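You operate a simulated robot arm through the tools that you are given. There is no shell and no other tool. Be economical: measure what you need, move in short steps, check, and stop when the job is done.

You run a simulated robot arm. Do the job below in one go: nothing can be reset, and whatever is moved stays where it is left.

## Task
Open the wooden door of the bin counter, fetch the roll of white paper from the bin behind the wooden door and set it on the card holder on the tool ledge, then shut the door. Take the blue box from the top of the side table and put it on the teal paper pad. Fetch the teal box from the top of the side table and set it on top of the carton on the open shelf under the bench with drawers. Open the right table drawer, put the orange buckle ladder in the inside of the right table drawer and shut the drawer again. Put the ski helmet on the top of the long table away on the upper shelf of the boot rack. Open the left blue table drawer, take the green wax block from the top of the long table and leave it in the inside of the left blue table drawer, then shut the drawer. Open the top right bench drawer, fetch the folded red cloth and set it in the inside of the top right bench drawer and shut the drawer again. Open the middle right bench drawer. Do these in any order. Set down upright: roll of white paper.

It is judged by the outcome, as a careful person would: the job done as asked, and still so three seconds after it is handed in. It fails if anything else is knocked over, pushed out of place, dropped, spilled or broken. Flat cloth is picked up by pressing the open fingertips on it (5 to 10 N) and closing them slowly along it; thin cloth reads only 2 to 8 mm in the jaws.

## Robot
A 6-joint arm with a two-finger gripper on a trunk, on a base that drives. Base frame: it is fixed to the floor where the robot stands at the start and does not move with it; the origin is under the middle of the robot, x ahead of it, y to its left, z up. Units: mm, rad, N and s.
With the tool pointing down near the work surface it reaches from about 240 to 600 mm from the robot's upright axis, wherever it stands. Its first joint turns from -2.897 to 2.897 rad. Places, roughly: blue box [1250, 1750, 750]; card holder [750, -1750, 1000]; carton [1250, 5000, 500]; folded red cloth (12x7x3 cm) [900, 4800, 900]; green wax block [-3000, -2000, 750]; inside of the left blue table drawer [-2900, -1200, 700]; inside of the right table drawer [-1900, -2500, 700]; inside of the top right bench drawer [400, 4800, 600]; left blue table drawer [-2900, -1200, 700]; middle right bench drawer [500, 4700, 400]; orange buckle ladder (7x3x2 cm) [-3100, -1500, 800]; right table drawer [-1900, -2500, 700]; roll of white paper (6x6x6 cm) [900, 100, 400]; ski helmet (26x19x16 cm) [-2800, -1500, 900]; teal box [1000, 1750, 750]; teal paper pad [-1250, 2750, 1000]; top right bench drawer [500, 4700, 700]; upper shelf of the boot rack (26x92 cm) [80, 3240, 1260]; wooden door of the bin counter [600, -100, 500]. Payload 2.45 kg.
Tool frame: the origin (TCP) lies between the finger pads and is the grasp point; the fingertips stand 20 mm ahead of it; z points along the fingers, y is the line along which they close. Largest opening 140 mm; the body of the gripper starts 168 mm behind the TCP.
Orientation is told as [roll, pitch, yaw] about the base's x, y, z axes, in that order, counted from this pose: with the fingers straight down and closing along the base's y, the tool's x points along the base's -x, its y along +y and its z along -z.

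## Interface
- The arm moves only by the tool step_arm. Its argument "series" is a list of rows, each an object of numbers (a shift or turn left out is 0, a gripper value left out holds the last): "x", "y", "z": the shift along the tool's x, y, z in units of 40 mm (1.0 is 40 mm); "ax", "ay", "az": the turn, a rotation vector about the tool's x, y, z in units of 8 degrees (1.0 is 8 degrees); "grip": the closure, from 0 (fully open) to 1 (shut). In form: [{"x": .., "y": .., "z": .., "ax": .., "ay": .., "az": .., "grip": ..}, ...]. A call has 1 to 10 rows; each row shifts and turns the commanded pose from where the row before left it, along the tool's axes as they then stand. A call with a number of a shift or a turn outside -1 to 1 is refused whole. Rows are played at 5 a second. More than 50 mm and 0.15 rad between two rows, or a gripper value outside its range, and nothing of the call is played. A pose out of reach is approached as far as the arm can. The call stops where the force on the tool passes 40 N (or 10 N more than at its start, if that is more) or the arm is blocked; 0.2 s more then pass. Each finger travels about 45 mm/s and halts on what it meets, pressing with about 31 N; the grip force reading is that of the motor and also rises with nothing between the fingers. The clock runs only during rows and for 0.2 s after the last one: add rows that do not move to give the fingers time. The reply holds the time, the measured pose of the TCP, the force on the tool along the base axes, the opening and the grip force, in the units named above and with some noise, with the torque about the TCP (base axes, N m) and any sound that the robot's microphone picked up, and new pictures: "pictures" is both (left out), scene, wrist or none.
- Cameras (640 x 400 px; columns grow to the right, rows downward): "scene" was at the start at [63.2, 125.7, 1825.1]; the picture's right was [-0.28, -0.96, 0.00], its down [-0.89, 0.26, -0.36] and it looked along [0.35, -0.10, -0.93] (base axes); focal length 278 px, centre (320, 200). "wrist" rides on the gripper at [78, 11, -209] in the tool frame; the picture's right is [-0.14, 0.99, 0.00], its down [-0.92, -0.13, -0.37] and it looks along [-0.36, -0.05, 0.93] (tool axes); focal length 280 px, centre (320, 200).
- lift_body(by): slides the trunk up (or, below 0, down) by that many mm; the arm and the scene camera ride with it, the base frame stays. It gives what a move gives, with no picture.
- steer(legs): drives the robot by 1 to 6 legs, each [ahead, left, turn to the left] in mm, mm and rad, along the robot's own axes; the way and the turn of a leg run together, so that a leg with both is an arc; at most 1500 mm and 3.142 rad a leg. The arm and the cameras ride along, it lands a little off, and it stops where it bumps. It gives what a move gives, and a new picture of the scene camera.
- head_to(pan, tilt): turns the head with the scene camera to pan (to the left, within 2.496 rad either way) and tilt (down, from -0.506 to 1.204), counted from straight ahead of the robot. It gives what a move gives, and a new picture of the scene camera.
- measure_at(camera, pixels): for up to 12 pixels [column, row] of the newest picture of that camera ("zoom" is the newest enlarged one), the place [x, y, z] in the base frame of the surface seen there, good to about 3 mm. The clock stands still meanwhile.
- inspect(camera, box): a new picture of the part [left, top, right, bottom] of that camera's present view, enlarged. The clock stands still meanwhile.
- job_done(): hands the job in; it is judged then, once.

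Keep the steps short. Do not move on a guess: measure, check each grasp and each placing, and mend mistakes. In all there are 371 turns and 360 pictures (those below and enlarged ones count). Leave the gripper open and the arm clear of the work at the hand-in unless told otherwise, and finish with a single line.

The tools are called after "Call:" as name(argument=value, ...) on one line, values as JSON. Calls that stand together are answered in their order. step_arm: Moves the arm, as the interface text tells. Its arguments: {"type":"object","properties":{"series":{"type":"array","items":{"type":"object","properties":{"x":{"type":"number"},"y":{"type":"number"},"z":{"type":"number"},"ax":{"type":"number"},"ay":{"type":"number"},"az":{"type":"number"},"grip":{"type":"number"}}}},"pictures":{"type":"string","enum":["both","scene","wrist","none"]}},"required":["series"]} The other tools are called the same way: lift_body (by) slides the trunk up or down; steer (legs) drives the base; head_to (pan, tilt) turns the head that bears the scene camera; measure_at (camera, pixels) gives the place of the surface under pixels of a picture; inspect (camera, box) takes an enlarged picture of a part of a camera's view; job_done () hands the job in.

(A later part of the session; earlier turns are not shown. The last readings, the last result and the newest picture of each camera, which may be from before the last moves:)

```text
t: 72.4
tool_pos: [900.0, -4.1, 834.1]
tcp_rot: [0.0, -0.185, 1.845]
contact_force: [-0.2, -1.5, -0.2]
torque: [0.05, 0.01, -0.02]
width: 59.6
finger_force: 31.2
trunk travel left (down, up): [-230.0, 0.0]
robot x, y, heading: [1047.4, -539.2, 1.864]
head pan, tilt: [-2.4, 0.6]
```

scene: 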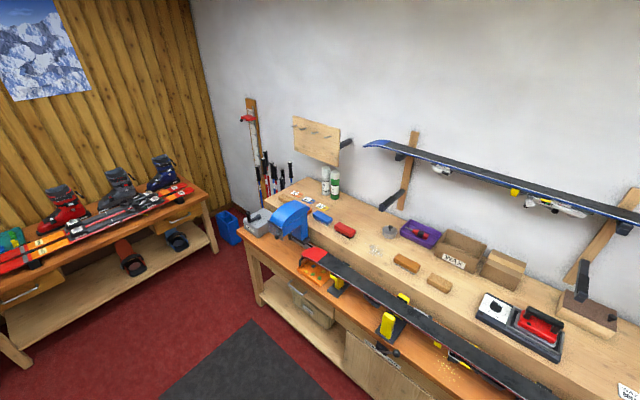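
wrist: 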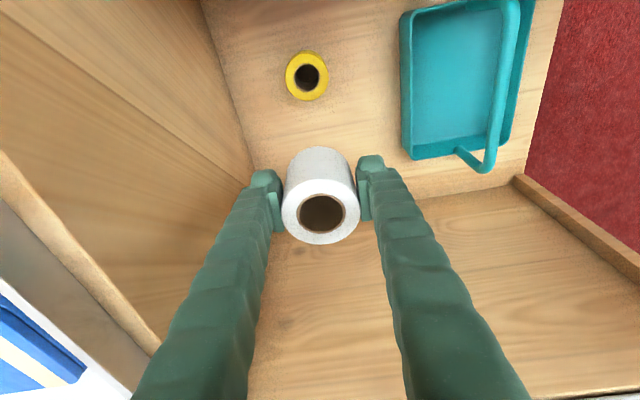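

Call:
measure_at(camera="scene", pixels=[[405, 262], [440, 283], [460, 250], [500, 270], [540, 325], [585, 310], [630, 388], [380, 245], [420, 235], [470, 310], [300, 350], [560, 370]])

Call:
head_to(pan=-2.49, tilt=0.9)

```text
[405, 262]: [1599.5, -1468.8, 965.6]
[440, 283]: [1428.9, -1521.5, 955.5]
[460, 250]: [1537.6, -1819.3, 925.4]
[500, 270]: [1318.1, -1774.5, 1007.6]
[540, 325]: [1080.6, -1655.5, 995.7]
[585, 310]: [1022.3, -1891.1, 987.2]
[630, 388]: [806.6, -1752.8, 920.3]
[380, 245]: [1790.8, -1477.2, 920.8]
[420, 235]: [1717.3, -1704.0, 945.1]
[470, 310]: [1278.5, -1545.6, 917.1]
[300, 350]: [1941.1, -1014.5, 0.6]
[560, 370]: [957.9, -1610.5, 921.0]
```

```text
t: 73.2
tool_pos: [898.4, -4.7, 833.9]
tcp_rot: [0.002, -0.187, 1.844]
contact_force: [0.2, 0.4, 0.1]
torque: [-0.01, -0.01, 0.0]
width: 59.6
finger_force: 30.6
trunk travel left (down, up): [-230.0, 0.0]
robot x, y, heading: [1050.9, -537.4, 1.866]
head pan, tilt: [-2.491, 0.901]
```

scene: 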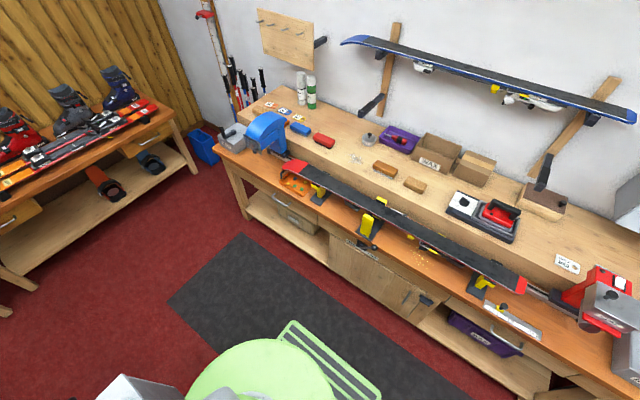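

Call:
inspect(camera="scene", box=[500, 210, 640, 340])

Call:
measure_at(camera="scene", pixels=[[568, 265], [556, 267], [580, 266], [556, 258], [578, 273], [560, 285], [605, 275], [610, 305], [540, 205], [600, 240], [430, 185], [540, 325]])

```text
3.08 times, centred on (570, 275) of scene
```

zoom: 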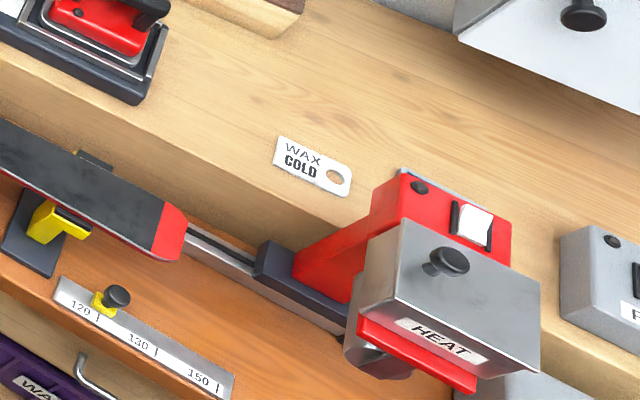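

```text
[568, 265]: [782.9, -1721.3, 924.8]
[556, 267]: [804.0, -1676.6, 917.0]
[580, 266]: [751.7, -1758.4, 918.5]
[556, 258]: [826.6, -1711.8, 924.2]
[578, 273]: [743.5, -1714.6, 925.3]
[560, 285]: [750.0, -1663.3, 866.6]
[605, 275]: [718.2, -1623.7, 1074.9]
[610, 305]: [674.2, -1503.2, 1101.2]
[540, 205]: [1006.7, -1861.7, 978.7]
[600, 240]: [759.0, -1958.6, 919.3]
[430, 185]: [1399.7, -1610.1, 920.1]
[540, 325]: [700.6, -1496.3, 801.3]
```

The card holder looks to be the white badge at about [783, −1721, 925] ("WAX COLD"). I raise the arm, straighten it, and drive to face the bench.

Call:
step_arm(series=[{"z": -1}, {"z": -1}, {"x": 1}, {"x": 1}, {"ay": 0.7}, {"ay": 0.63}, {"z": -1}, {"z": -1}], pictures="none")

Call:
steer(legs=[[-150, 0, 0], [0, 0, 2.848]])

Call:
head_to(pan=0, tilt=0.8)

```text
t: 75.0
tool_pos: [925.0, -97.5, 978.6]
tcp_rot: [0.002, 0.0, 1.845]
contact_force: [0.2, 0.0, -0.7]
torque: [0.04, -0.01, -0.02]
width: 59.4
finger_force: 31.6
trunk travel left (down, up): [-230.0, 0.0]
robot x, y, heading: [1052.2, -537.1, 1.867]
head pan, tilt: [-2.491, 0.901]
```

```text
t: 83.0
tool_pos: [1077.4, -1143.5, 979.1]
tcp_rot: [0.003, -0.001, -1.607]
contact_force: [0.2, -0.3, -0.4]
torque: [0.02, 0.0, -0.03]
width: 59.8
finger_force: 30.7
trunk travel left (down, up): [-230.0, 0.0]
robot x, y, heading: [1093.6, -685.1, -1.586]
head pan, tilt: [-2.491, 0.901]
```

scene: 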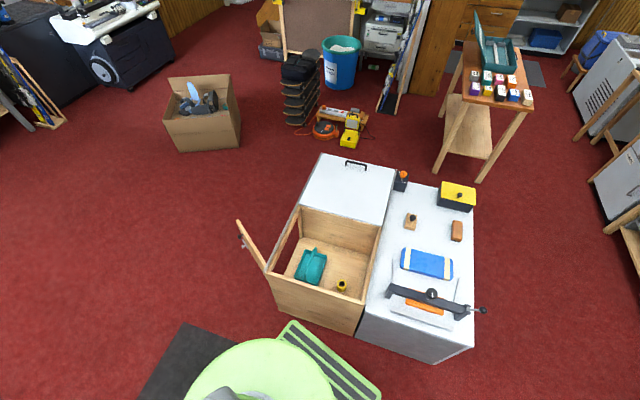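

```text
t: 85.3
tool_pos: [1077.5, -1143.3, 979.1]
tcp_rot: [0.002, -0.002, -1.606]
contact_force: [-0.4, -0.5, -1.5]
torque: [0.06, 0.01, -0.01]
width: 59.4
finger_force: 31.5
trunk travel left (down, up): [-230.0, 0.0]
robot x, y, heading: [1097.2, -680.9, -1.589]
head pan, tilt: [0.0, 0.799]
```

scene: 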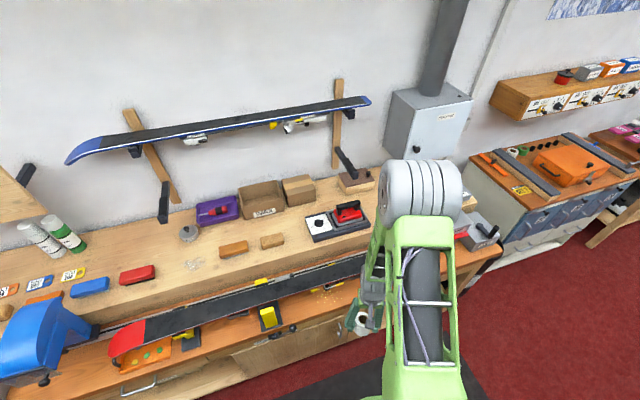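

Call:
measure_at(camera="scene", pixels=[[230, 346], [150, 378], [500, 256], [300, 320], [420, 293], [480, 230], [350, 285]])

Call:
steer(legs=[[0, -300, 0]])

Call:
head_to(pan=0.3, tilt=0.9)

```text
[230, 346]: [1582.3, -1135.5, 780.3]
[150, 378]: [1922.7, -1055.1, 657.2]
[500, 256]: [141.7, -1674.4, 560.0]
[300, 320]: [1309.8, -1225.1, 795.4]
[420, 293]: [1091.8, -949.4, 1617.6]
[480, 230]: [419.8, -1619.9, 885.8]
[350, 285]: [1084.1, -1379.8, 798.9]
```

```text
t: 88.5
tool_pos: [768.5, -1138.7, 977.9]
tcp_rot: [0.001, 0.0, -1.615]
contact_force: [-0.3, 0.4, -1.0]
torque: [0.03, 0.02, 0.04]
width: 59.4
finger_force: 31.3
trunk travel left (down, up): [-230.0, 0.0]
robot x, y, heading: [788.2, -674.6, -1.596]
head pan, tilt: [0.0, 0.799]
```

scene: 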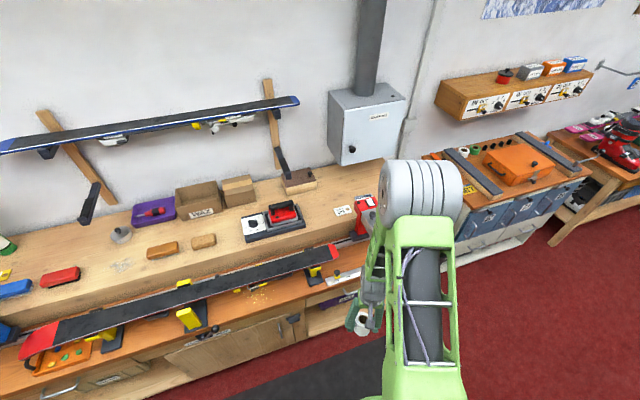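

```text
t: 89.3
tool_pos: [768.1, -1139.3, 978.2]
tcp_rot: [0.001, -0.001, -1.613]
contact_force: [-0.2, 0.2, -1.0]
torque: [-0.02, 0.01, 0.02]
width: 59.4
finger_force: 30.6
trunk travel left (down, up): [-230.0, 0.0]
robot x, y, heading: [787.3, -678.4, -1.589]
head pan, tilt: [0.3, 0.901]
```

scene: 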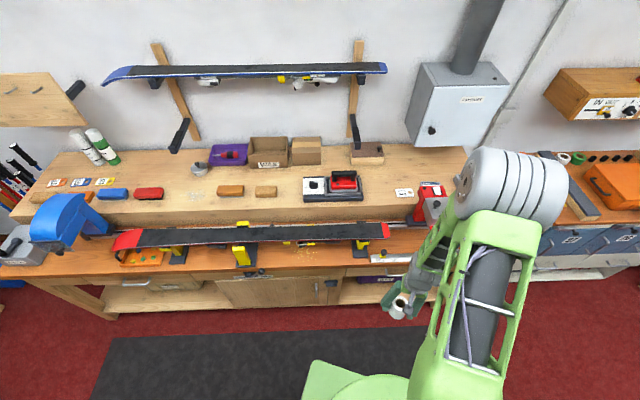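

The bench is turned about 18°. I square up to it and slide into line with the badge.

Call:
steer(legs=[[0, 0, 0.34], [0, -325, 0], [250, 0, 0]])

Call:
head_to(pan=0.2, tilt=0.85)

```text
t: 95.3
tool_pos: [676.6, -1438.1, 976.2]
tcp_rot: [0.002, 0.026, -1.291]
contact_force: [0.6, 0.7, -1.1]
torque: [-0.1, -0.07, 0.0]
width: 59.5
finger_force: 30.9
trunk travel left (down, up): [-230.0, 0.0]
robot x, y, heading: [552.5, -1011.7, -1.263]
head pan, tilt: [0.3, 0.901]
stopped in leg 3: the force on the tool passed its limit at 45 N (the readings are from after the stop); the commanded pose is now the measured one
```

scene: 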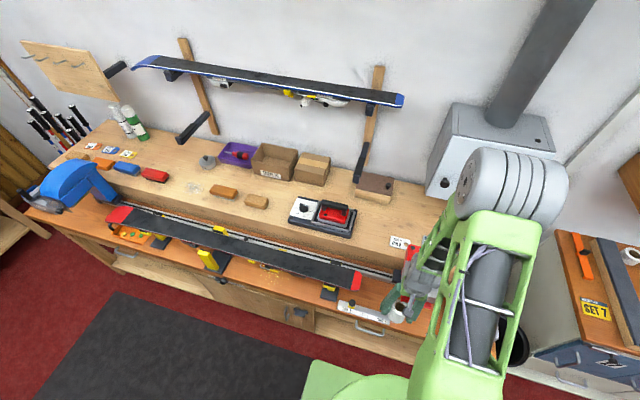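

```text
t: 95.9
tool_pos: [677.2, -1438.0, 977.0]
tcp_rot: [0.001, 0.026, -1.29]
contact_force: [-0.3, 2.2, -0.7]
torque: [-0.12, -0.09, -0.07]
width: 59.3
finger_force: 31.0
trunk travel left (down, up): [-230.0, 0.0]
robot x, y, heading: [547.4, -1008.6, -1.261]
head pan, tilt: [0.201, 0.85]
```

scene: 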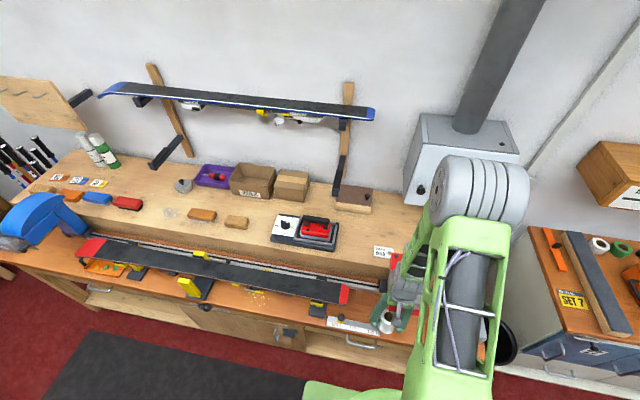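

The gripper bumped the heater. I back off at once and look at it.

Call:
steer(legs=[[-150, 0, 0]])

Call:
step_arm(series=[{"z": -1}, {"z": -1}, {"z": -1}, {"z": -1}, {"z": -1}, {"ay": -0.2}], pictures="both")

```text
t: 97.3
tool_pos: [631.0, -1294.6, 978.3]
tcp_rot: [0.0, 0.024, -1.289]
contact_force: [-0.3, 0.8, -1.6]
torque: [-0.04, -0.02, 0.03]
width: 59.3
finger_force: 31.3
trunk travel left (down, up): [-230.0, 0.0]
robot x, y, heading: [509.7, -865.6, -1.264]
head pan, tilt: [0.201, 0.85]
```

scene: 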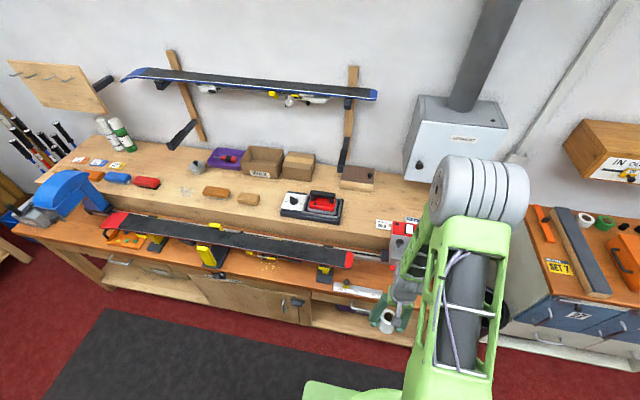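

```text
t: 98.7
tool_pos: [634.5, -1300.0, 1176.4]
tcp_rot: [0.002, -0.003, -1.289]
contact_force: [-0.7, -0.5, -0.5]
torque: [-0.01, -0.01, -0.01]
width: 59.1
finger_force: 31.0
trunk travel left (down, up): [-230.0, 0.0]
robot x, y, heading: [511.0, -869.9, -1.263]
head pan, tilt: [0.201, 0.85]
```

scene: 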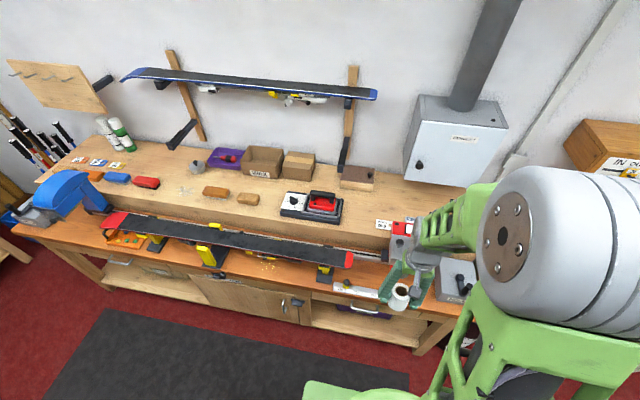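
wrist: 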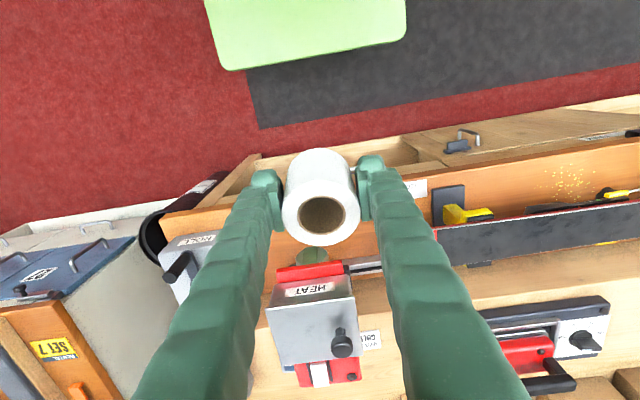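

Call:
inspect(camera="scene", box=[350, 200, 450, 270])

Call:
inspect(camera="wrist", box=[250, 230, 420, 390])

Call:
measure_at(camera="wrist", pixels=[[310, 290], [275, 310], [345, 275], [358, 345], [280, 362], [370, 340], [320, 372], [342, 345], [276, 272], [300, 380]])

```text
5.71 times, centred on (400, 235) of scene
```

zoom: 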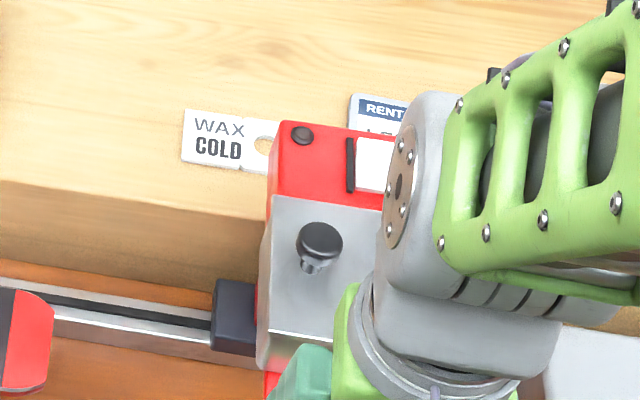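

```text
2.50 times, centred on (335, 310) of wrist
```

zoom: 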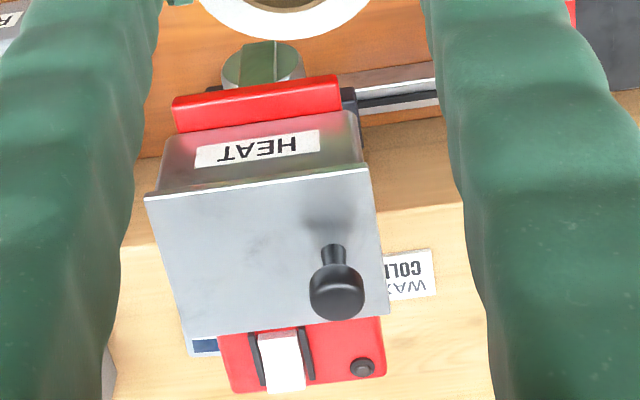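

```text
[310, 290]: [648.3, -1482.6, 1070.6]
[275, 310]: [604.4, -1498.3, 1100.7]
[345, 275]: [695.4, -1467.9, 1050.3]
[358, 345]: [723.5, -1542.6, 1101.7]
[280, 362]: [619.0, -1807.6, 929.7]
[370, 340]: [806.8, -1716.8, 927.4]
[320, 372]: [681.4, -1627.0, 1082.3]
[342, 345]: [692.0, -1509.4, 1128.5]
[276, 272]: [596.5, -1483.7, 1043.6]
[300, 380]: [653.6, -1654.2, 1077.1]
```

There are two cards near there: "WAX COLD" tag and a "RENT…" card with a blue stripe behind the heater. I move left for a clearer look.

Call:
steer(legs=[[0, 200, 0], [150, 0, 0]])

Call:
step_arm(series=[{}], pictures="wrist")

```text
t: 102.1
tool_pos: [870.6, -1384.4, 1175.9]
tcp_rot: [0.0, -0.001, -1.291]
contact_force: [0.6, 0.1, -0.8]
torque: [0.06, 0.03, 0.01]
width: 59.2
finger_force: 30.6
trunk travel left (down, up): [-230.0, 0.0]
robot x, y, heading: [743.0, -949.8, -1.262]
head pan, tilt: [0.201, 0.85]
```

scene: 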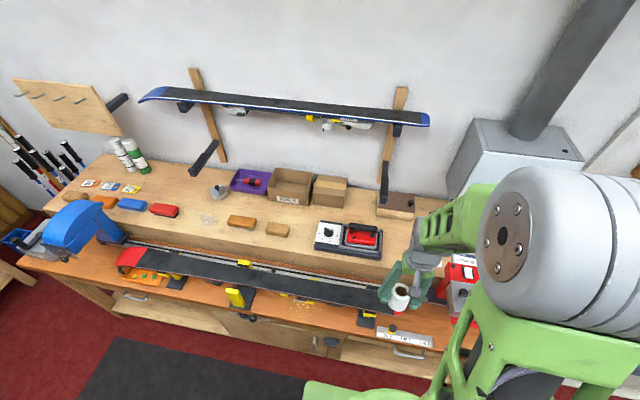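

```text
t: 102.5
tool_pos: [870.6, -1382.8, 1174.8]
tcp_rot: [0.002, -0.003, -1.291]
contact_force: [0.3, 0.2, -0.3]
torque: [0.02, 0.02, 0.0]
width: 59.2
finger_force: 30.8
trunk travel left (down, up): [-230.0, 0.0]
robot x, y, heading: [738.2, -949.4, -1.265]
head pan, tilt: [0.201, 0.85]
```

wrist: 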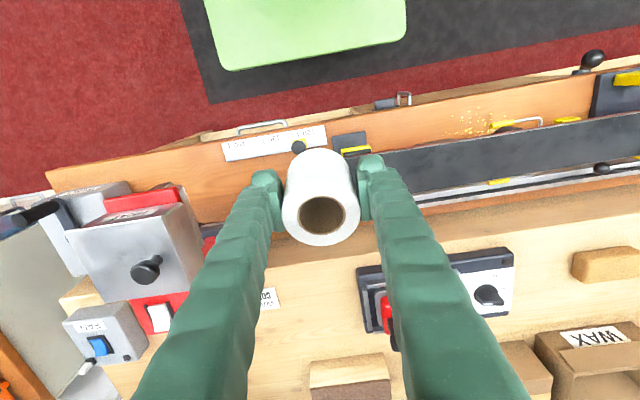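

Call:
steer(legs=[[0, 450, 0]])

Call:
head_to(pan=-0.75, tilt=0.65)

```text
t: 107.0
tool_pos: [1300.3, -1249.5, 1175.9]
tcp_rot: [0.002, -0.003, -1.299]
contact_force: [-0.3, 0.0, -0.2]
torque: [0.02, 0.02, 0.0]
width: 59.2
finger_force: 30.4
trunk travel left (down, up): [-230.0, 0.0]
robot x, y, heading: [1176.9, -817.6, -1.274]
head pan, tilt: [0.201, 0.85]
```

scene: 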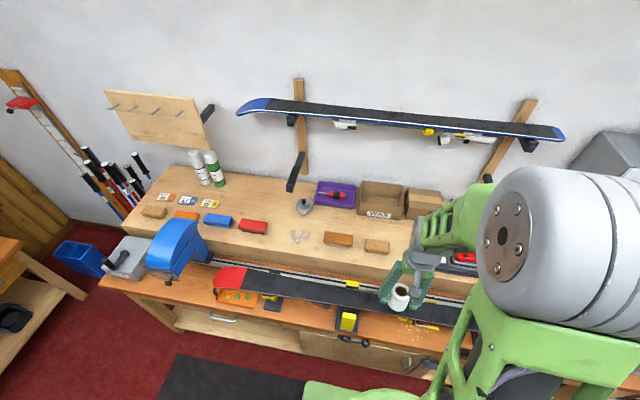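

```text
t: 108.2
tool_pos: [1299.7, -1249.7, 1175.6]
tcp_rot: [0.003, -0.004, -1.299]
contact_force: [0.2, 0.2, -1.2]
torque: [0.02, 0.01, -0.01]
width: 59.3
finger_force: 31.0
trunk travel left (down, up): [-230.0, 0.0]
robot x, y, heading: [1176.9, -814.9, -1.274]
head pan, tilt: [-0.75, 0.649]
```

scene: 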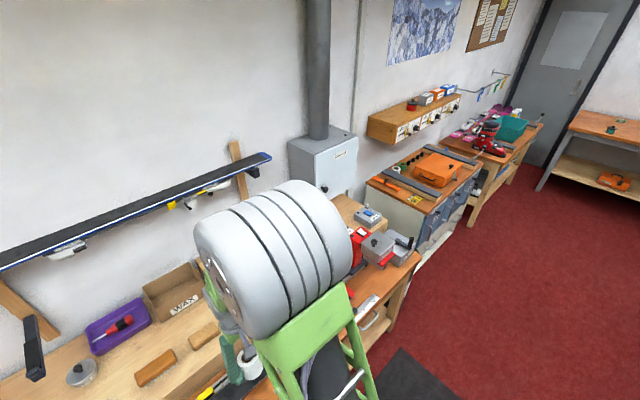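

The arm blocks the view. I go to the heater's right side and look left.

Call:
steer(legs=[[-250, 0, 0], [0, -1050, 0]])

Call:
head_to(pan=0.5, tilt=0.75)

```text
t: 119.2
tool_pos: [216.0, -1308.8, 1175.3]
tcp_rot: [0.002, -0.002, -1.31]
contact_force: [-0.4, -0.4, -1.2]
torque: [-0.02, -0.02, 0.0]
width: 59.1
finger_force: 31.2
trunk travel left (down, up): [-230.0, 0.0]
robot x, y, heading: [94.1, -874.5, -1.289]
head pan, tilt: [-0.75, 0.649]
```

scene: 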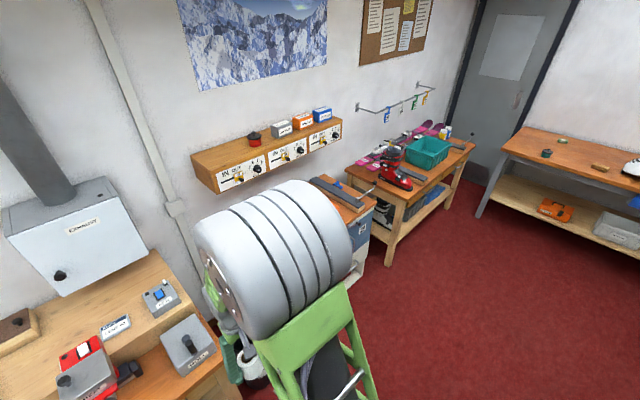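

```text
t: 120.6
tool_pos: [215.6, -1309.0, 1175.6]
tcp_rot: [0.001, -0.004, -1.313]
contact_force: [0.3, 0.1, -0.8]
torque: [-0.04, -0.04, -0.01]
width: 58.9
finger_force: 31.6
trunk travel left (down, up): [-230.0, 0.0]
robot x, y, heading: [98.8, -871.8, -1.288]
head pan, tilt: [0.499, 0.75]
```

scene: 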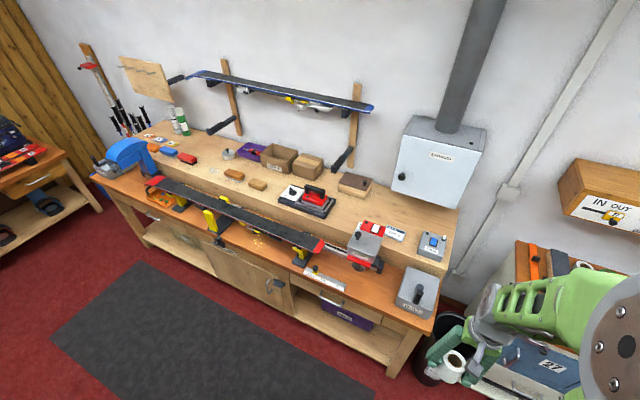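

Call:
inspect(camera="scene", box=[330, 200, 460, 290])

Call:
measure_at(camera="zoom", pixels=[[300, 160], [370, 180], [290, 125], [180, 100], [440, 150], [340, 160]])

```text
4.44 times, centred on (395, 245) of scene
```

zoom: 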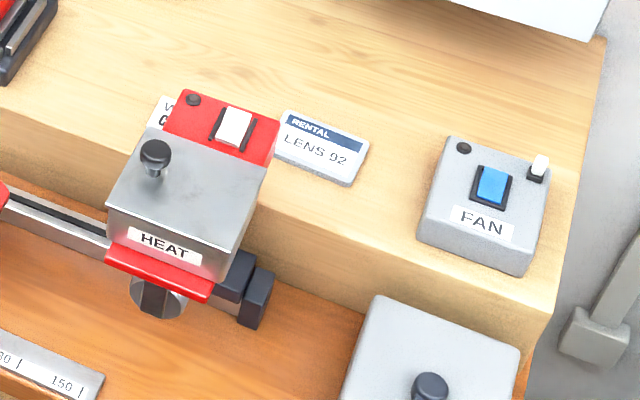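

```text
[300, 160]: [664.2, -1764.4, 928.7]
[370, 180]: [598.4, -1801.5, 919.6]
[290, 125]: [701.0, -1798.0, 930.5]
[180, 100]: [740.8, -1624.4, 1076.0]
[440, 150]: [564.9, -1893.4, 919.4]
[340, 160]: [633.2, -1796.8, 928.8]
```

Call:
measure_at(camera="zoom", pixels=[[292, 115], [365, 150], [348, 183], [277, 155], [160, 100], [150, 125], [205, 95], [278, 128], [262, 170], [320, 148], [440, 140], [420, 235]])

Call:
inspect(camera="scene", box=[120, 115, 250, 200])

```text
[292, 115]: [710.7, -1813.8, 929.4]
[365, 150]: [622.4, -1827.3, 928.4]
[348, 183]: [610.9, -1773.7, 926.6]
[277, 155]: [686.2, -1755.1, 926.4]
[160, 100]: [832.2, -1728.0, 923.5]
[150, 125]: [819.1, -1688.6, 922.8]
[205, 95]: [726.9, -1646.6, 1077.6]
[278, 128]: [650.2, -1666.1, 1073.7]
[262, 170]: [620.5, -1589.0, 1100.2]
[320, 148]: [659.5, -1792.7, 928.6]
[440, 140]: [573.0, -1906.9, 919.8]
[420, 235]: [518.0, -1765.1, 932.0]
```

```text
4.71 times, centred on (185, 158) of scene
```

zoom: 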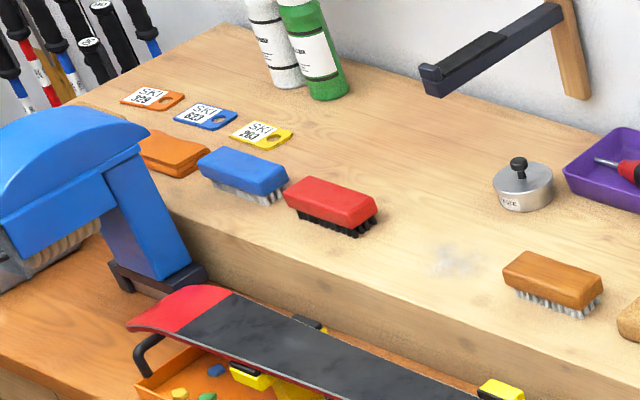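

That one is clearly the holder: "RENTAL LENS 02", centre ≈ [659, −1792], top z 929; the others are tags. I line up with it, arm high above the heater (knob top 1129).

Call:
steer(legs=[[0, 0, 0.037], [0, 250, 0], [400, 0, 0]])

Call:
step_arm(series=[{"ay": -0.7}, {"ay": -0.64}, {}], pictures="wrist")

```text
t: 125.9
tool_pos: [604.5, -1594.2, 1176.6]
tcp_rot: [0.001, -0.001, -1.267]
contact_force: [0.1, -0.1, -0.5]
torque: [0.02, 0.04, -0.03]
width: 58.9
finger_force: 31.0
trunk travel left (down, up): [-230.0, 0.0]
robot x, y, heading: [465.0, -1164.3, -1.243]
head pan, tilt: [0.499, 0.75]
```

scene: 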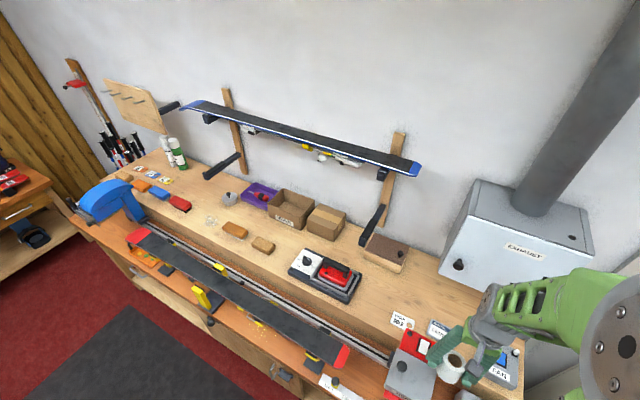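

```text
t: 126.7
tool_pos: [604.1, -1593.2, 1174.9]
tcp_rot: [0.003, -0.19, -1.267]
contact_force: [0.3, -0.1, -1.2]
torque: [0.03, 0.0, -0.03]
width: 58.6
finger_force: 31.3
trunk travel left (down, up): [-230.0, 0.0]
robot x, y, heading: [462.6, -1165.6, -1.246]
head pan, tilt: [0.499, 0.75]
```

wrist: 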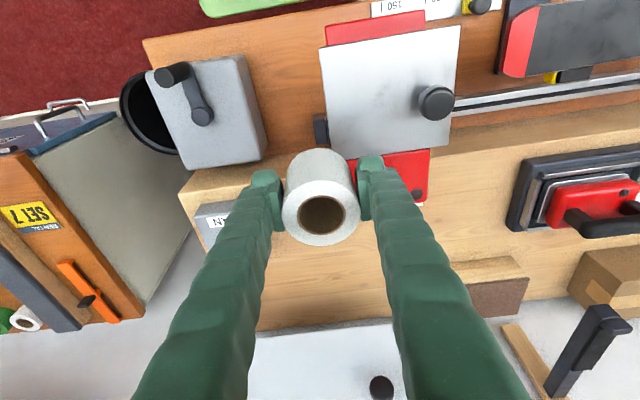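

Call:
measure_at(camera="wrist", pixels=[[330, 326], [300, 335], [370, 385], [320, 280], [400, 330], [250, 340], [330, 345]])

Call:
measure_at(camera="scene", pixels=[[440, 330], [445, 280], [480, 187], [588, 250], [458, 265], [400, 340]])

```text
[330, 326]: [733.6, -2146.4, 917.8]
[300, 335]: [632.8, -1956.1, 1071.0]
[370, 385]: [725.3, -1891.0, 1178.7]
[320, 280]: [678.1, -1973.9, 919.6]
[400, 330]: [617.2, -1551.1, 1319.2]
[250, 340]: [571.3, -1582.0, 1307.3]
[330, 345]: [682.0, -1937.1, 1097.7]
```

```text
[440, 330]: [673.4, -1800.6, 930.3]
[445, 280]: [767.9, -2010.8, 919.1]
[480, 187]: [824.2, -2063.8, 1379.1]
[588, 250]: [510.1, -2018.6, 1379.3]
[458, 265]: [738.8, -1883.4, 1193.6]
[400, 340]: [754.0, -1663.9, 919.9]
```

Call:
steer(legs=[[40, 0, 0]])

Call:
step_arm(series=[{"x": -1}, {"x": -1}, {"x": -1}, {"x": -1, "y": -0.2}, {}], pictures="both")

```text
t: 127.6
tool_pos: [617.5, -1633.0, 1176.4]
tcp_rot: [0.001, -0.189, -1.267]
contact_force: [0.3, -1.2, -0.3]
torque: [0.12, 0.04, 0.01]
width: 59.1
finger_force: 31.0
trunk travel left (down, up): [-230.0, 0.0]
robot x, y, heading: [480.9, -1199.5, -1.239]
head pan, tilt: [0.499, 0.75]
```

scene: 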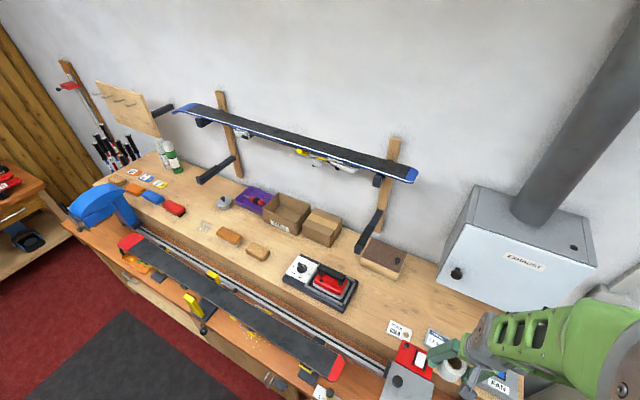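

```text
t: 128.8
tool_pos: [656.0, -1784.1, 1205.8]
tcp_rot: [0.003, -0.19, -1.265]
contact_force: [0.1, 0.1, -0.2]
torque: [0.0, -0.01, -0.03]
width: 59.0
finger_force: 30.7
trunk travel left (down, up): [-230.0, 0.0]
robot x, y, heading: [481.4, -1201.1, -1.242]
head pan, tilt: [0.499, 0.75]
```

scene: 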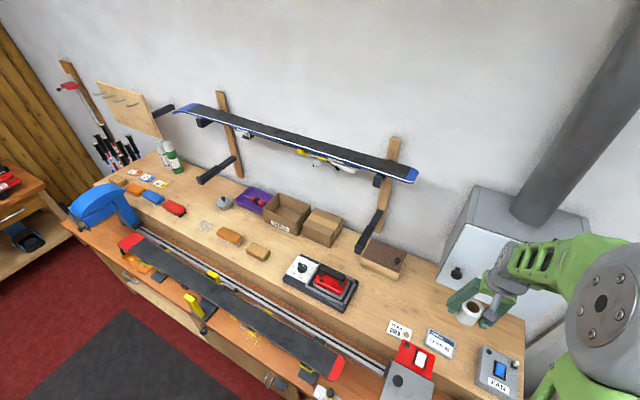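
wrist: 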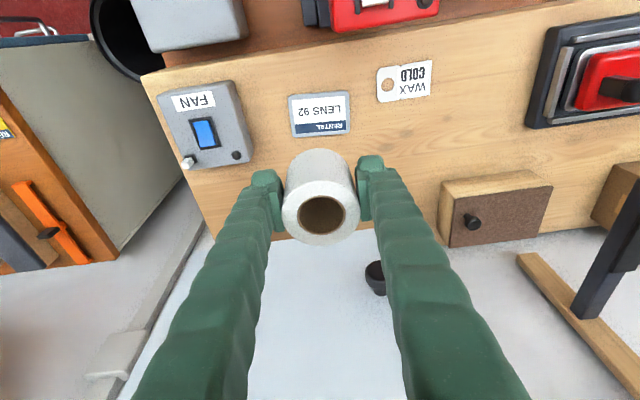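

Call:
step_arm(series=[{"z": 0.95, "x": 0.14}, {"z": 0.95, "x": 0.14}, {"z": 0.95, "x": 0.14}, {"z": 0.95, "x": 0.14}, {"z": 0.95, "x": 0.14}], pictures="wrist")

Call:
measure_at(camera="wrist", pixels=[[295, 98], [350, 98], [295, 135], [345, 140]])

```text
t: 130.0
tool_pos: [661.0, -1790.7, 1015.8]
tcp_rot: [0.002, -0.189, -1.266]
contact_force: [0.1, -0.6, -0.6]
torque: [0.0, 0.0, 0.0]
width: 58.8
finger_force: 30.7
trunk travel left (down, up): [-230.0, 0.0]
robot x, y, heading: [479.5, -1200.0, -1.239]
head pan, tilt: [0.499, 0.75]
```

wrist: 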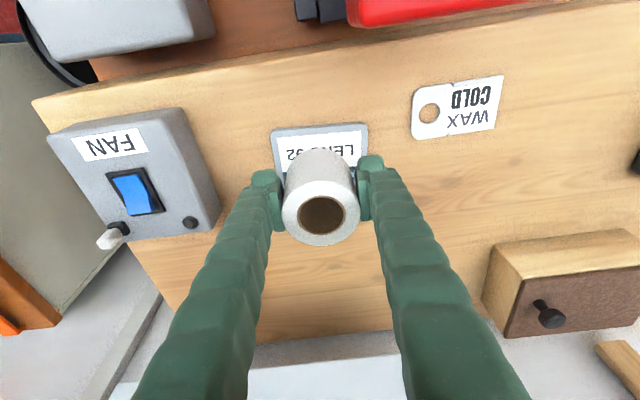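

```text
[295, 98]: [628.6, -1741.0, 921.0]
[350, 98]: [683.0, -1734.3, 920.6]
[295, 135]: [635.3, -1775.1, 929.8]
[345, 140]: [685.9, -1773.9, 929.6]
```

Call:
step_arm(series=[{"z": 0.6, "x": 0.11}, {"z": 0.5, "x": 0.09}, {"z": 0.18, "x": 0.04}, {}], pictures="none")

```text
t: 131.0
tool_pos: [658.6, -1793.0, 963.6]
tcp_rot: [0.003, -0.19, -1.267]
contact_force: [0.1, 1.6, 16.1]
torque: [0.27, -0.24, 0.0]
width: 58.7
finger_force: 31.1
trunk travel left (down, up): [-230.0, 0.0]
robot x, y, heading: [480.1, -1199.3, -1.242]
head pan, tilt: [0.499, 0.75]
```

Contact felt (16 N). I open gently and rise.

Call:
step_arm(series=[{"z": -0.04}, {"grip": 0.52}, {"grip": 0.45}, {"grip": 0.4}, {"grip": 0.35}, {}], pictures="wrist")

```text
t: 132.4
tool_pos: [659.2, -1792.2, 964.6]
tcp_rot: [0.004, -0.19, -1.266]
contact_force: [0.3, -0.8, 0.1]
torque: [0.0, -0.01, -0.01]
width: 91.0
finger_force: 0.1
trunk travel left (down, up): [-230.0, 0.0]
robot x, y, heading: [479.2, -1200.3, -1.238]
head pan, tilt: [0.499, 0.75]
```

wrist: 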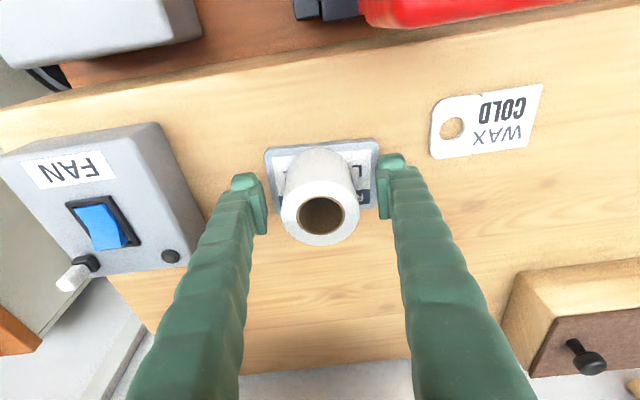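

Released, standing on the holder. I rise straight along the tool and then up.

Call:
step_arm(series=[{"z": -1, "x": -0.05}, {"z": -1, "x": -0.05}, {"z": -1, "x": -0.1}, {"z": -1, "x": -0.1}, {"z": -1}, {"z": -0.5, "x": 0.5}, {"x": 1}, {"x": 1}, {"x": 1}], pictures="wrist")

Call:
inspect(camera="scene", box=[370, 300, 530, 400])

```text
t: 134.4
tool_pos: [608.8, -1629.4, 1155.2]
tcp_rot: [0.003, -0.19, -1.267]
contact_force: [-1.3, -0.8, 0.3]
torque: [-0.04, -0.05, 0.0]
width: 91.0
finger_force: 0.1
trunk travel left (down, up): [-230.0, 0.0]
robot x, y, heading: [479.0, -1203.6, -1.246]
head pan, tilt: [0.499, 0.75]
```

wrist: 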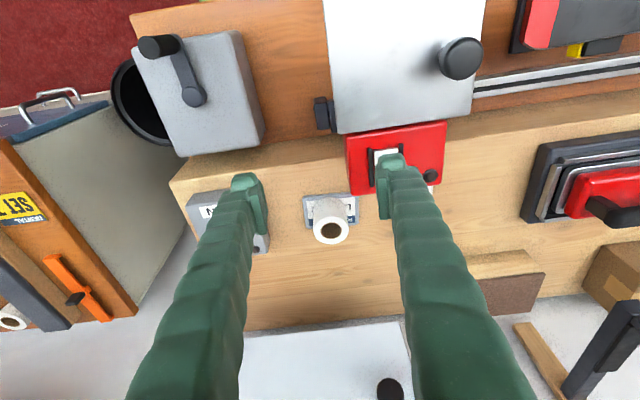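

```text
4.00 times, centred on (450, 350) of scene
```

zoom: 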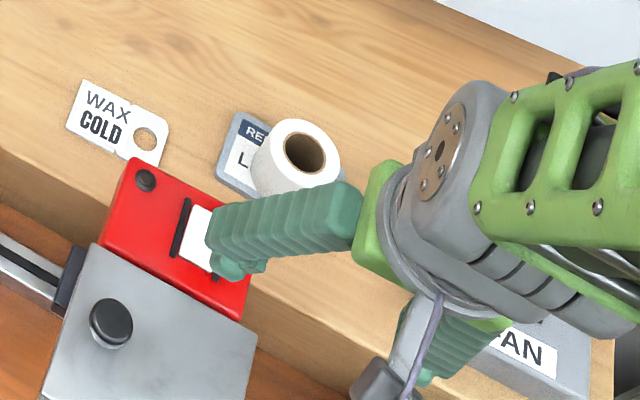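

The roll is set. Now back to shut the door: raise a bit, back away, turn, and drive to the door's front.

Call:
step_arm(series=[{"z": -1}, {"x": 1}, {"ay": 0.7}, {"ay": 0.65}, {"grip": 1}, {"grip": 1}], pictures="none")

Call:
steer(legs=[[-350, 0, 0], [0, 0, 1.532], [-265, 0, 0], [0, 835, 0]])

Call:
head_to(pan=0, tilt=1.0)

```text
t: 135.8
tool_pos: [601.8, -1608.5, 1191.8]
tcp_rot: [0.003, 0.0, -1.269]
contact_force: [0.5, 0.0, 0.9]
torque: [0.02, 0.01, -0.01]
width: 38.4
finger_force: 0.1
out of reach, approached as far as the arm can: row 2
trunk travel left (down, up): [-230.0, 0.0]
robot x, y, heading: [484.0, -1199.0, -1.242]
head pan, tilt: [0.499, 0.75]
```

```text
t: 150.7
tool_pos: [282.2, -35.3, 1191.1]
tcp_rot: [0.003, -0.001, 0.258]
contact_force: [0.2, 0.5, -0.4]
torque: [-0.01, 0.02, 0.01]
width: 0.4
finger_force: 29.0
trunk travel left (down, up): [-230.0, 0.0]
robot x, y, heading: [-131.5, -139.7, 0.289]
head pan, tilt: [0.499, 0.75]
```

scene: 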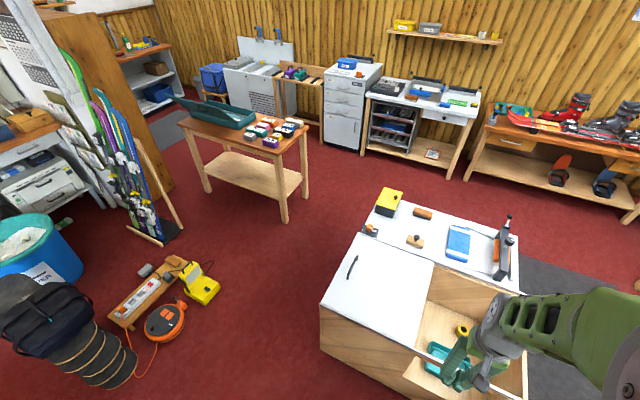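

```text
t: 151.6
tool_pos: [281.4, -35.1, 1191.4]
tcp_rot: [0.001, -0.001, 0.258]
contact_force: [0.1, -0.3, -0.1]
torque: [0.0, 0.01, -0.01]
width: 0.1
finger_force: 29.2
trunk travel left (down, up): [-230.0, 0.0]
robot x, y, heading: [-132.0, -137.5, 0.289]
head pan, tilt: [0.0, 1.0]
```

scene: 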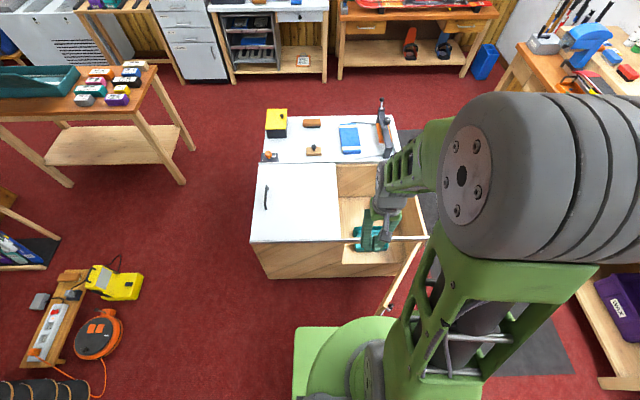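

Call:
step_arm(series=[{"y": -1}, {"y": -1}, {"y": -1}, {"y": -1}, {"y": -1}, {"y": -1}, {"y": -1, "x": 0.5}, {"y": -0.3, "x": 0.4}], pictures="none")

Call:
lift_body(by=-230)

Call:
step_arm(series=[{"z": 1}, {"z": 1}, {"z": 1}, {"z": 1}, {"z": 1}], pictures="both")

```text
t: 153.4
tool_pos: [321.2, -325.3, 1189.7]
tcp_rot: [0.003, -0.001, 0.259]
contact_force: [-0.8, 0.1, -0.1]
torque: [0.01, -0.04, 0.01]
width: 0.0
finger_force: 29.8
trunk travel left (down, up): [-230.0, 0.0]
robot x, y, heading: [-132.5, -136.0, 0.287]
head pan, tilt: [0.0, 1.0]
```

```text
t: 155.8
tool_pos: [321.2, -325.2, 959.4]
tcp_rot: [0.003, -0.001, 0.26]
contact_force: [-0.2, 0.1, 0.4]
torque: [-0.01, 0.01, -0.01]
width: 0.0
finger_force: 29.6
trunk travel left (down, up): [0.0, 230.0]
robot x, y, heading: [-130.3, -138.0, 0.286]
head pan, tilt: [0.0, 1.0]
```

```text
t: 157.0
tool_pos: [321.6, -326.2, 759.3]
tcp_rot: [0.002, -0.003, 0.26]
contact_force: [-1.0, 0.3, -0.4]
torque: [0.0, 0.0, 0.02]
width: 0.1
finger_force: 29.5
trunk travel left (down, up): [0.0, 230.0]
robot x, y, heading: [-127.7, -138.2, 0.283]
head pan, tilt: [0.0, 1.0]
```

scene: 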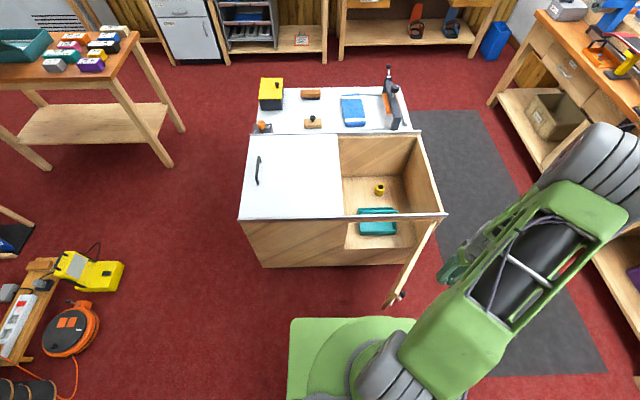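
wrist: 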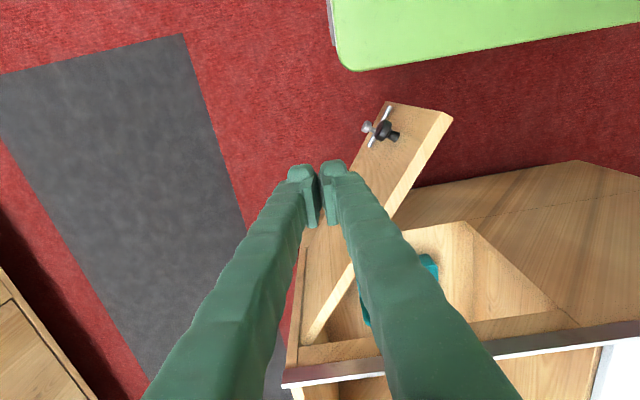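

Call:
measure_at(camera="wrist", pixels=[[440, 130], [420, 165], [395, 205], [340, 300], [395, 190]])

```text
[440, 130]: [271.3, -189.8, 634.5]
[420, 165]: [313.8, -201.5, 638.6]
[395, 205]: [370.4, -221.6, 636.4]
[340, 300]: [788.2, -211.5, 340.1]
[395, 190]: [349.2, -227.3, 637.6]
```

Door outer face is ~90 mm to the left of the fingers. I lower to z≈609 (above the knob) and push the door along its arc.

Call:
step_arm(series=[{"z": 1}, {"z": 1}, {"z": 1}, {"z": 0.75}, {"x": -0.33, "y": 0.95}, {"x": -0.33, "y": 0.95}, {"x": -0.5, "y": 0.67}, {"x": -0.5, "y": 0.67}], pictures="wrist")

```text
t: 158.8
tool_pos: [350.7, -181.6, 609.2]
tcp_rot: [0.004, -0.001, 0.259]
contact_force: [0.1, -0.1, 0.8]
torque: [0.04, -0.04, -0.01]
width: 0.1
finger_force: 29.2
trunk travel left (down, up): [0.0, 230.0]
robot x, y, heading: [-130.6, -139.2, 0.286]
head pan, tilt: [0.0, 1.0]
```

wrist: 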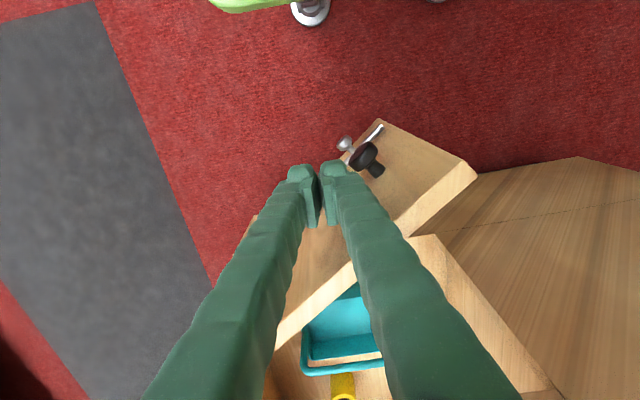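

Door is moving with the fingers. Continue pushing.

Call:
step_arm(series=[{"x": -0.6, "y": 0.53}, {"x": -0.6, "y": 0.53}, {"x": -0.6, "y": 0.45}, {"x": -0.6, "y": 0.4}, {"x": -0.6, "y": 0.35}], pictures="wrist")

```text
t: 160.0
tool_pos: [444.5, -64.2, 609.6]
tcp_rot: [0.001, -0.001, 0.26]
contact_force: [-0.1, 0.3, -0.2]
torque: [-0.02, 0.01, -0.02]
width: 0.0
finger_force: 29.8
trunk travel left (down, up): [0.0, 230.0]
robot x, y, heading: [-129.3, -140.0, 0.282]
head pan, tilt: [0.0, 1.0]
```

wrist: 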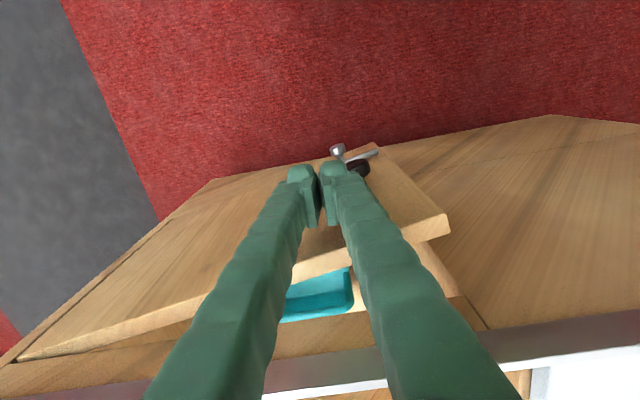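

Call:
steer(legs=[[60, 0, 0]])

Call:
step_arm(series=[{"x": -0.3}, {"x": -0.25}, {"x": -0.25}], pictures="wrist")

```text
t: 161.0
tool_pos: [501.8, -48.0, 610.4]
tcp_rot: [0.002, -0.002, 0.258]
contact_force: [0.5, 0.8, -0.4]
torque: [0.01, 0.01, -0.02]
width: 0.1
finger_force: 29.2
trunk travel left (down, up): [0.0, 230.0]
robot x, y, heading: [-75.6, -120.9, 0.286]
head pan, tilt: [0.0, 1.0]
```

scene: 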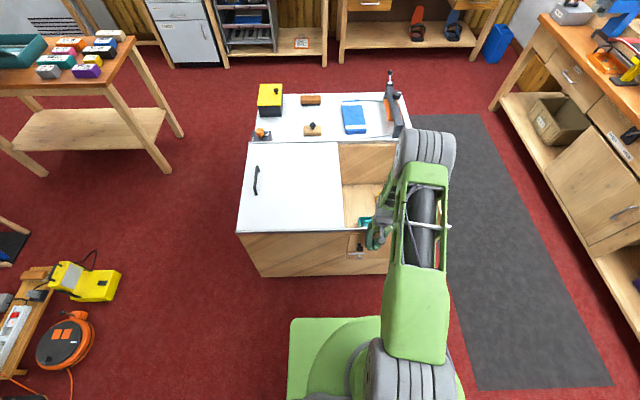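

```text
t: 161.7
tool_pos: [511.0, -44.5, 606.3]
tcp_rot: [0.006, 0.024, 0.261]
contact_force: [-7.4, -2.0, -4.7]
torque: [0.05, -0.66, 0.24]
width: 0.0
finger_force: 29.5
trunk travel left (down, up): [0.0, 230.0]
robot x, y, heading: [-74.9, -127.4, 0.286]
head pan, tilt: [0.0, 1.0]
stopped in row 3: the force on the tool passed its limit at 50 N (the readings are from after the stop); the commanded pose is now the measured one
```

wrist: 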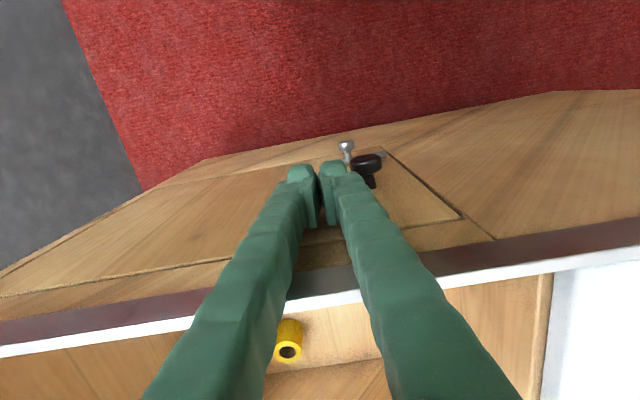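

Door is flush shut. I back off, raise, and turn towards the side table.

Call:
step_arm(series=[{"x": 1}, {"x": 1}, {"z": -1}, {"z": -1}, {"z": -1}, {"z": -1}, {"ay": -0.2}, {"grip": 0}], pictures="wrist")

Call:
lift_body(by=230)

Call:
head_to(pan=0.75, tilt=0.6)

```text
t: 163.5
tool_pos: [439.1, -63.9, 770.3]
tcp_rot: [0.003, -0.009, 0.262]
contact_force: [-0.7, -0.4, -0.5]
torque: [0.0, 0.01, 0.0]
width: 33.7
finger_force: 0.1
trunk travel left (down, up): [0.0, 230.0]
robot x, y, heading: [-73.4, -120.6, 0.285]
head pan, tilt: [0.0, 1.0]
```

wrist: 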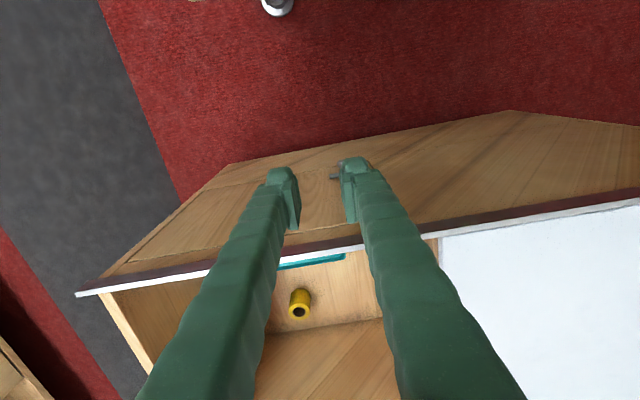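

```text
t: 165.9
tool_pos: [439.5, -63.6, 999.0]
tcp_rot: [0.004, -0.01, 0.262]
contact_force: [0.6, -0.6, -1.3]
torque: [0.02, 0.0, 0.0]
width: 139.9
finger_force: 0.0
trunk travel left (down, up): [-230.0, 0.0]
robot x, y, heading: [-74.2, -122.7, 0.284]
head pan, tilt: [0.0, 1.0]
```

```text
t: 167.0
tool_pos: [439.2, -63.3, 1001.4]
tcp_rot: [0.003, -0.011, 0.262]
contact_force: [0.2, 0.8, 1.1]
torque: [0.04, 0.03, 0.01]
width: 139.9
finger_force: 0.0
trunk travel left (down, up): [-230.0, 0.0]
robot x, y, heading: [-71.1, -123.6, 0.288]
head pan, tilt: [0.75, 0.6]
```

scene: 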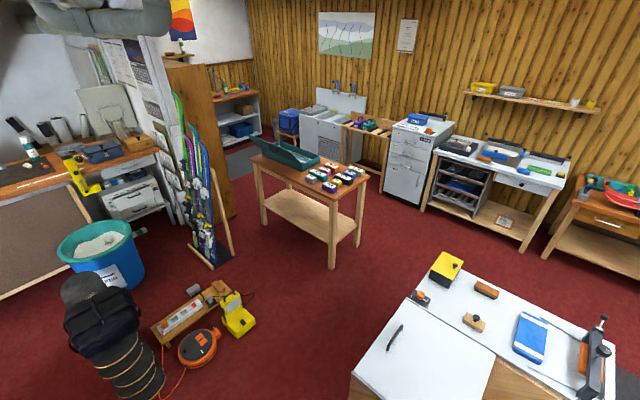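

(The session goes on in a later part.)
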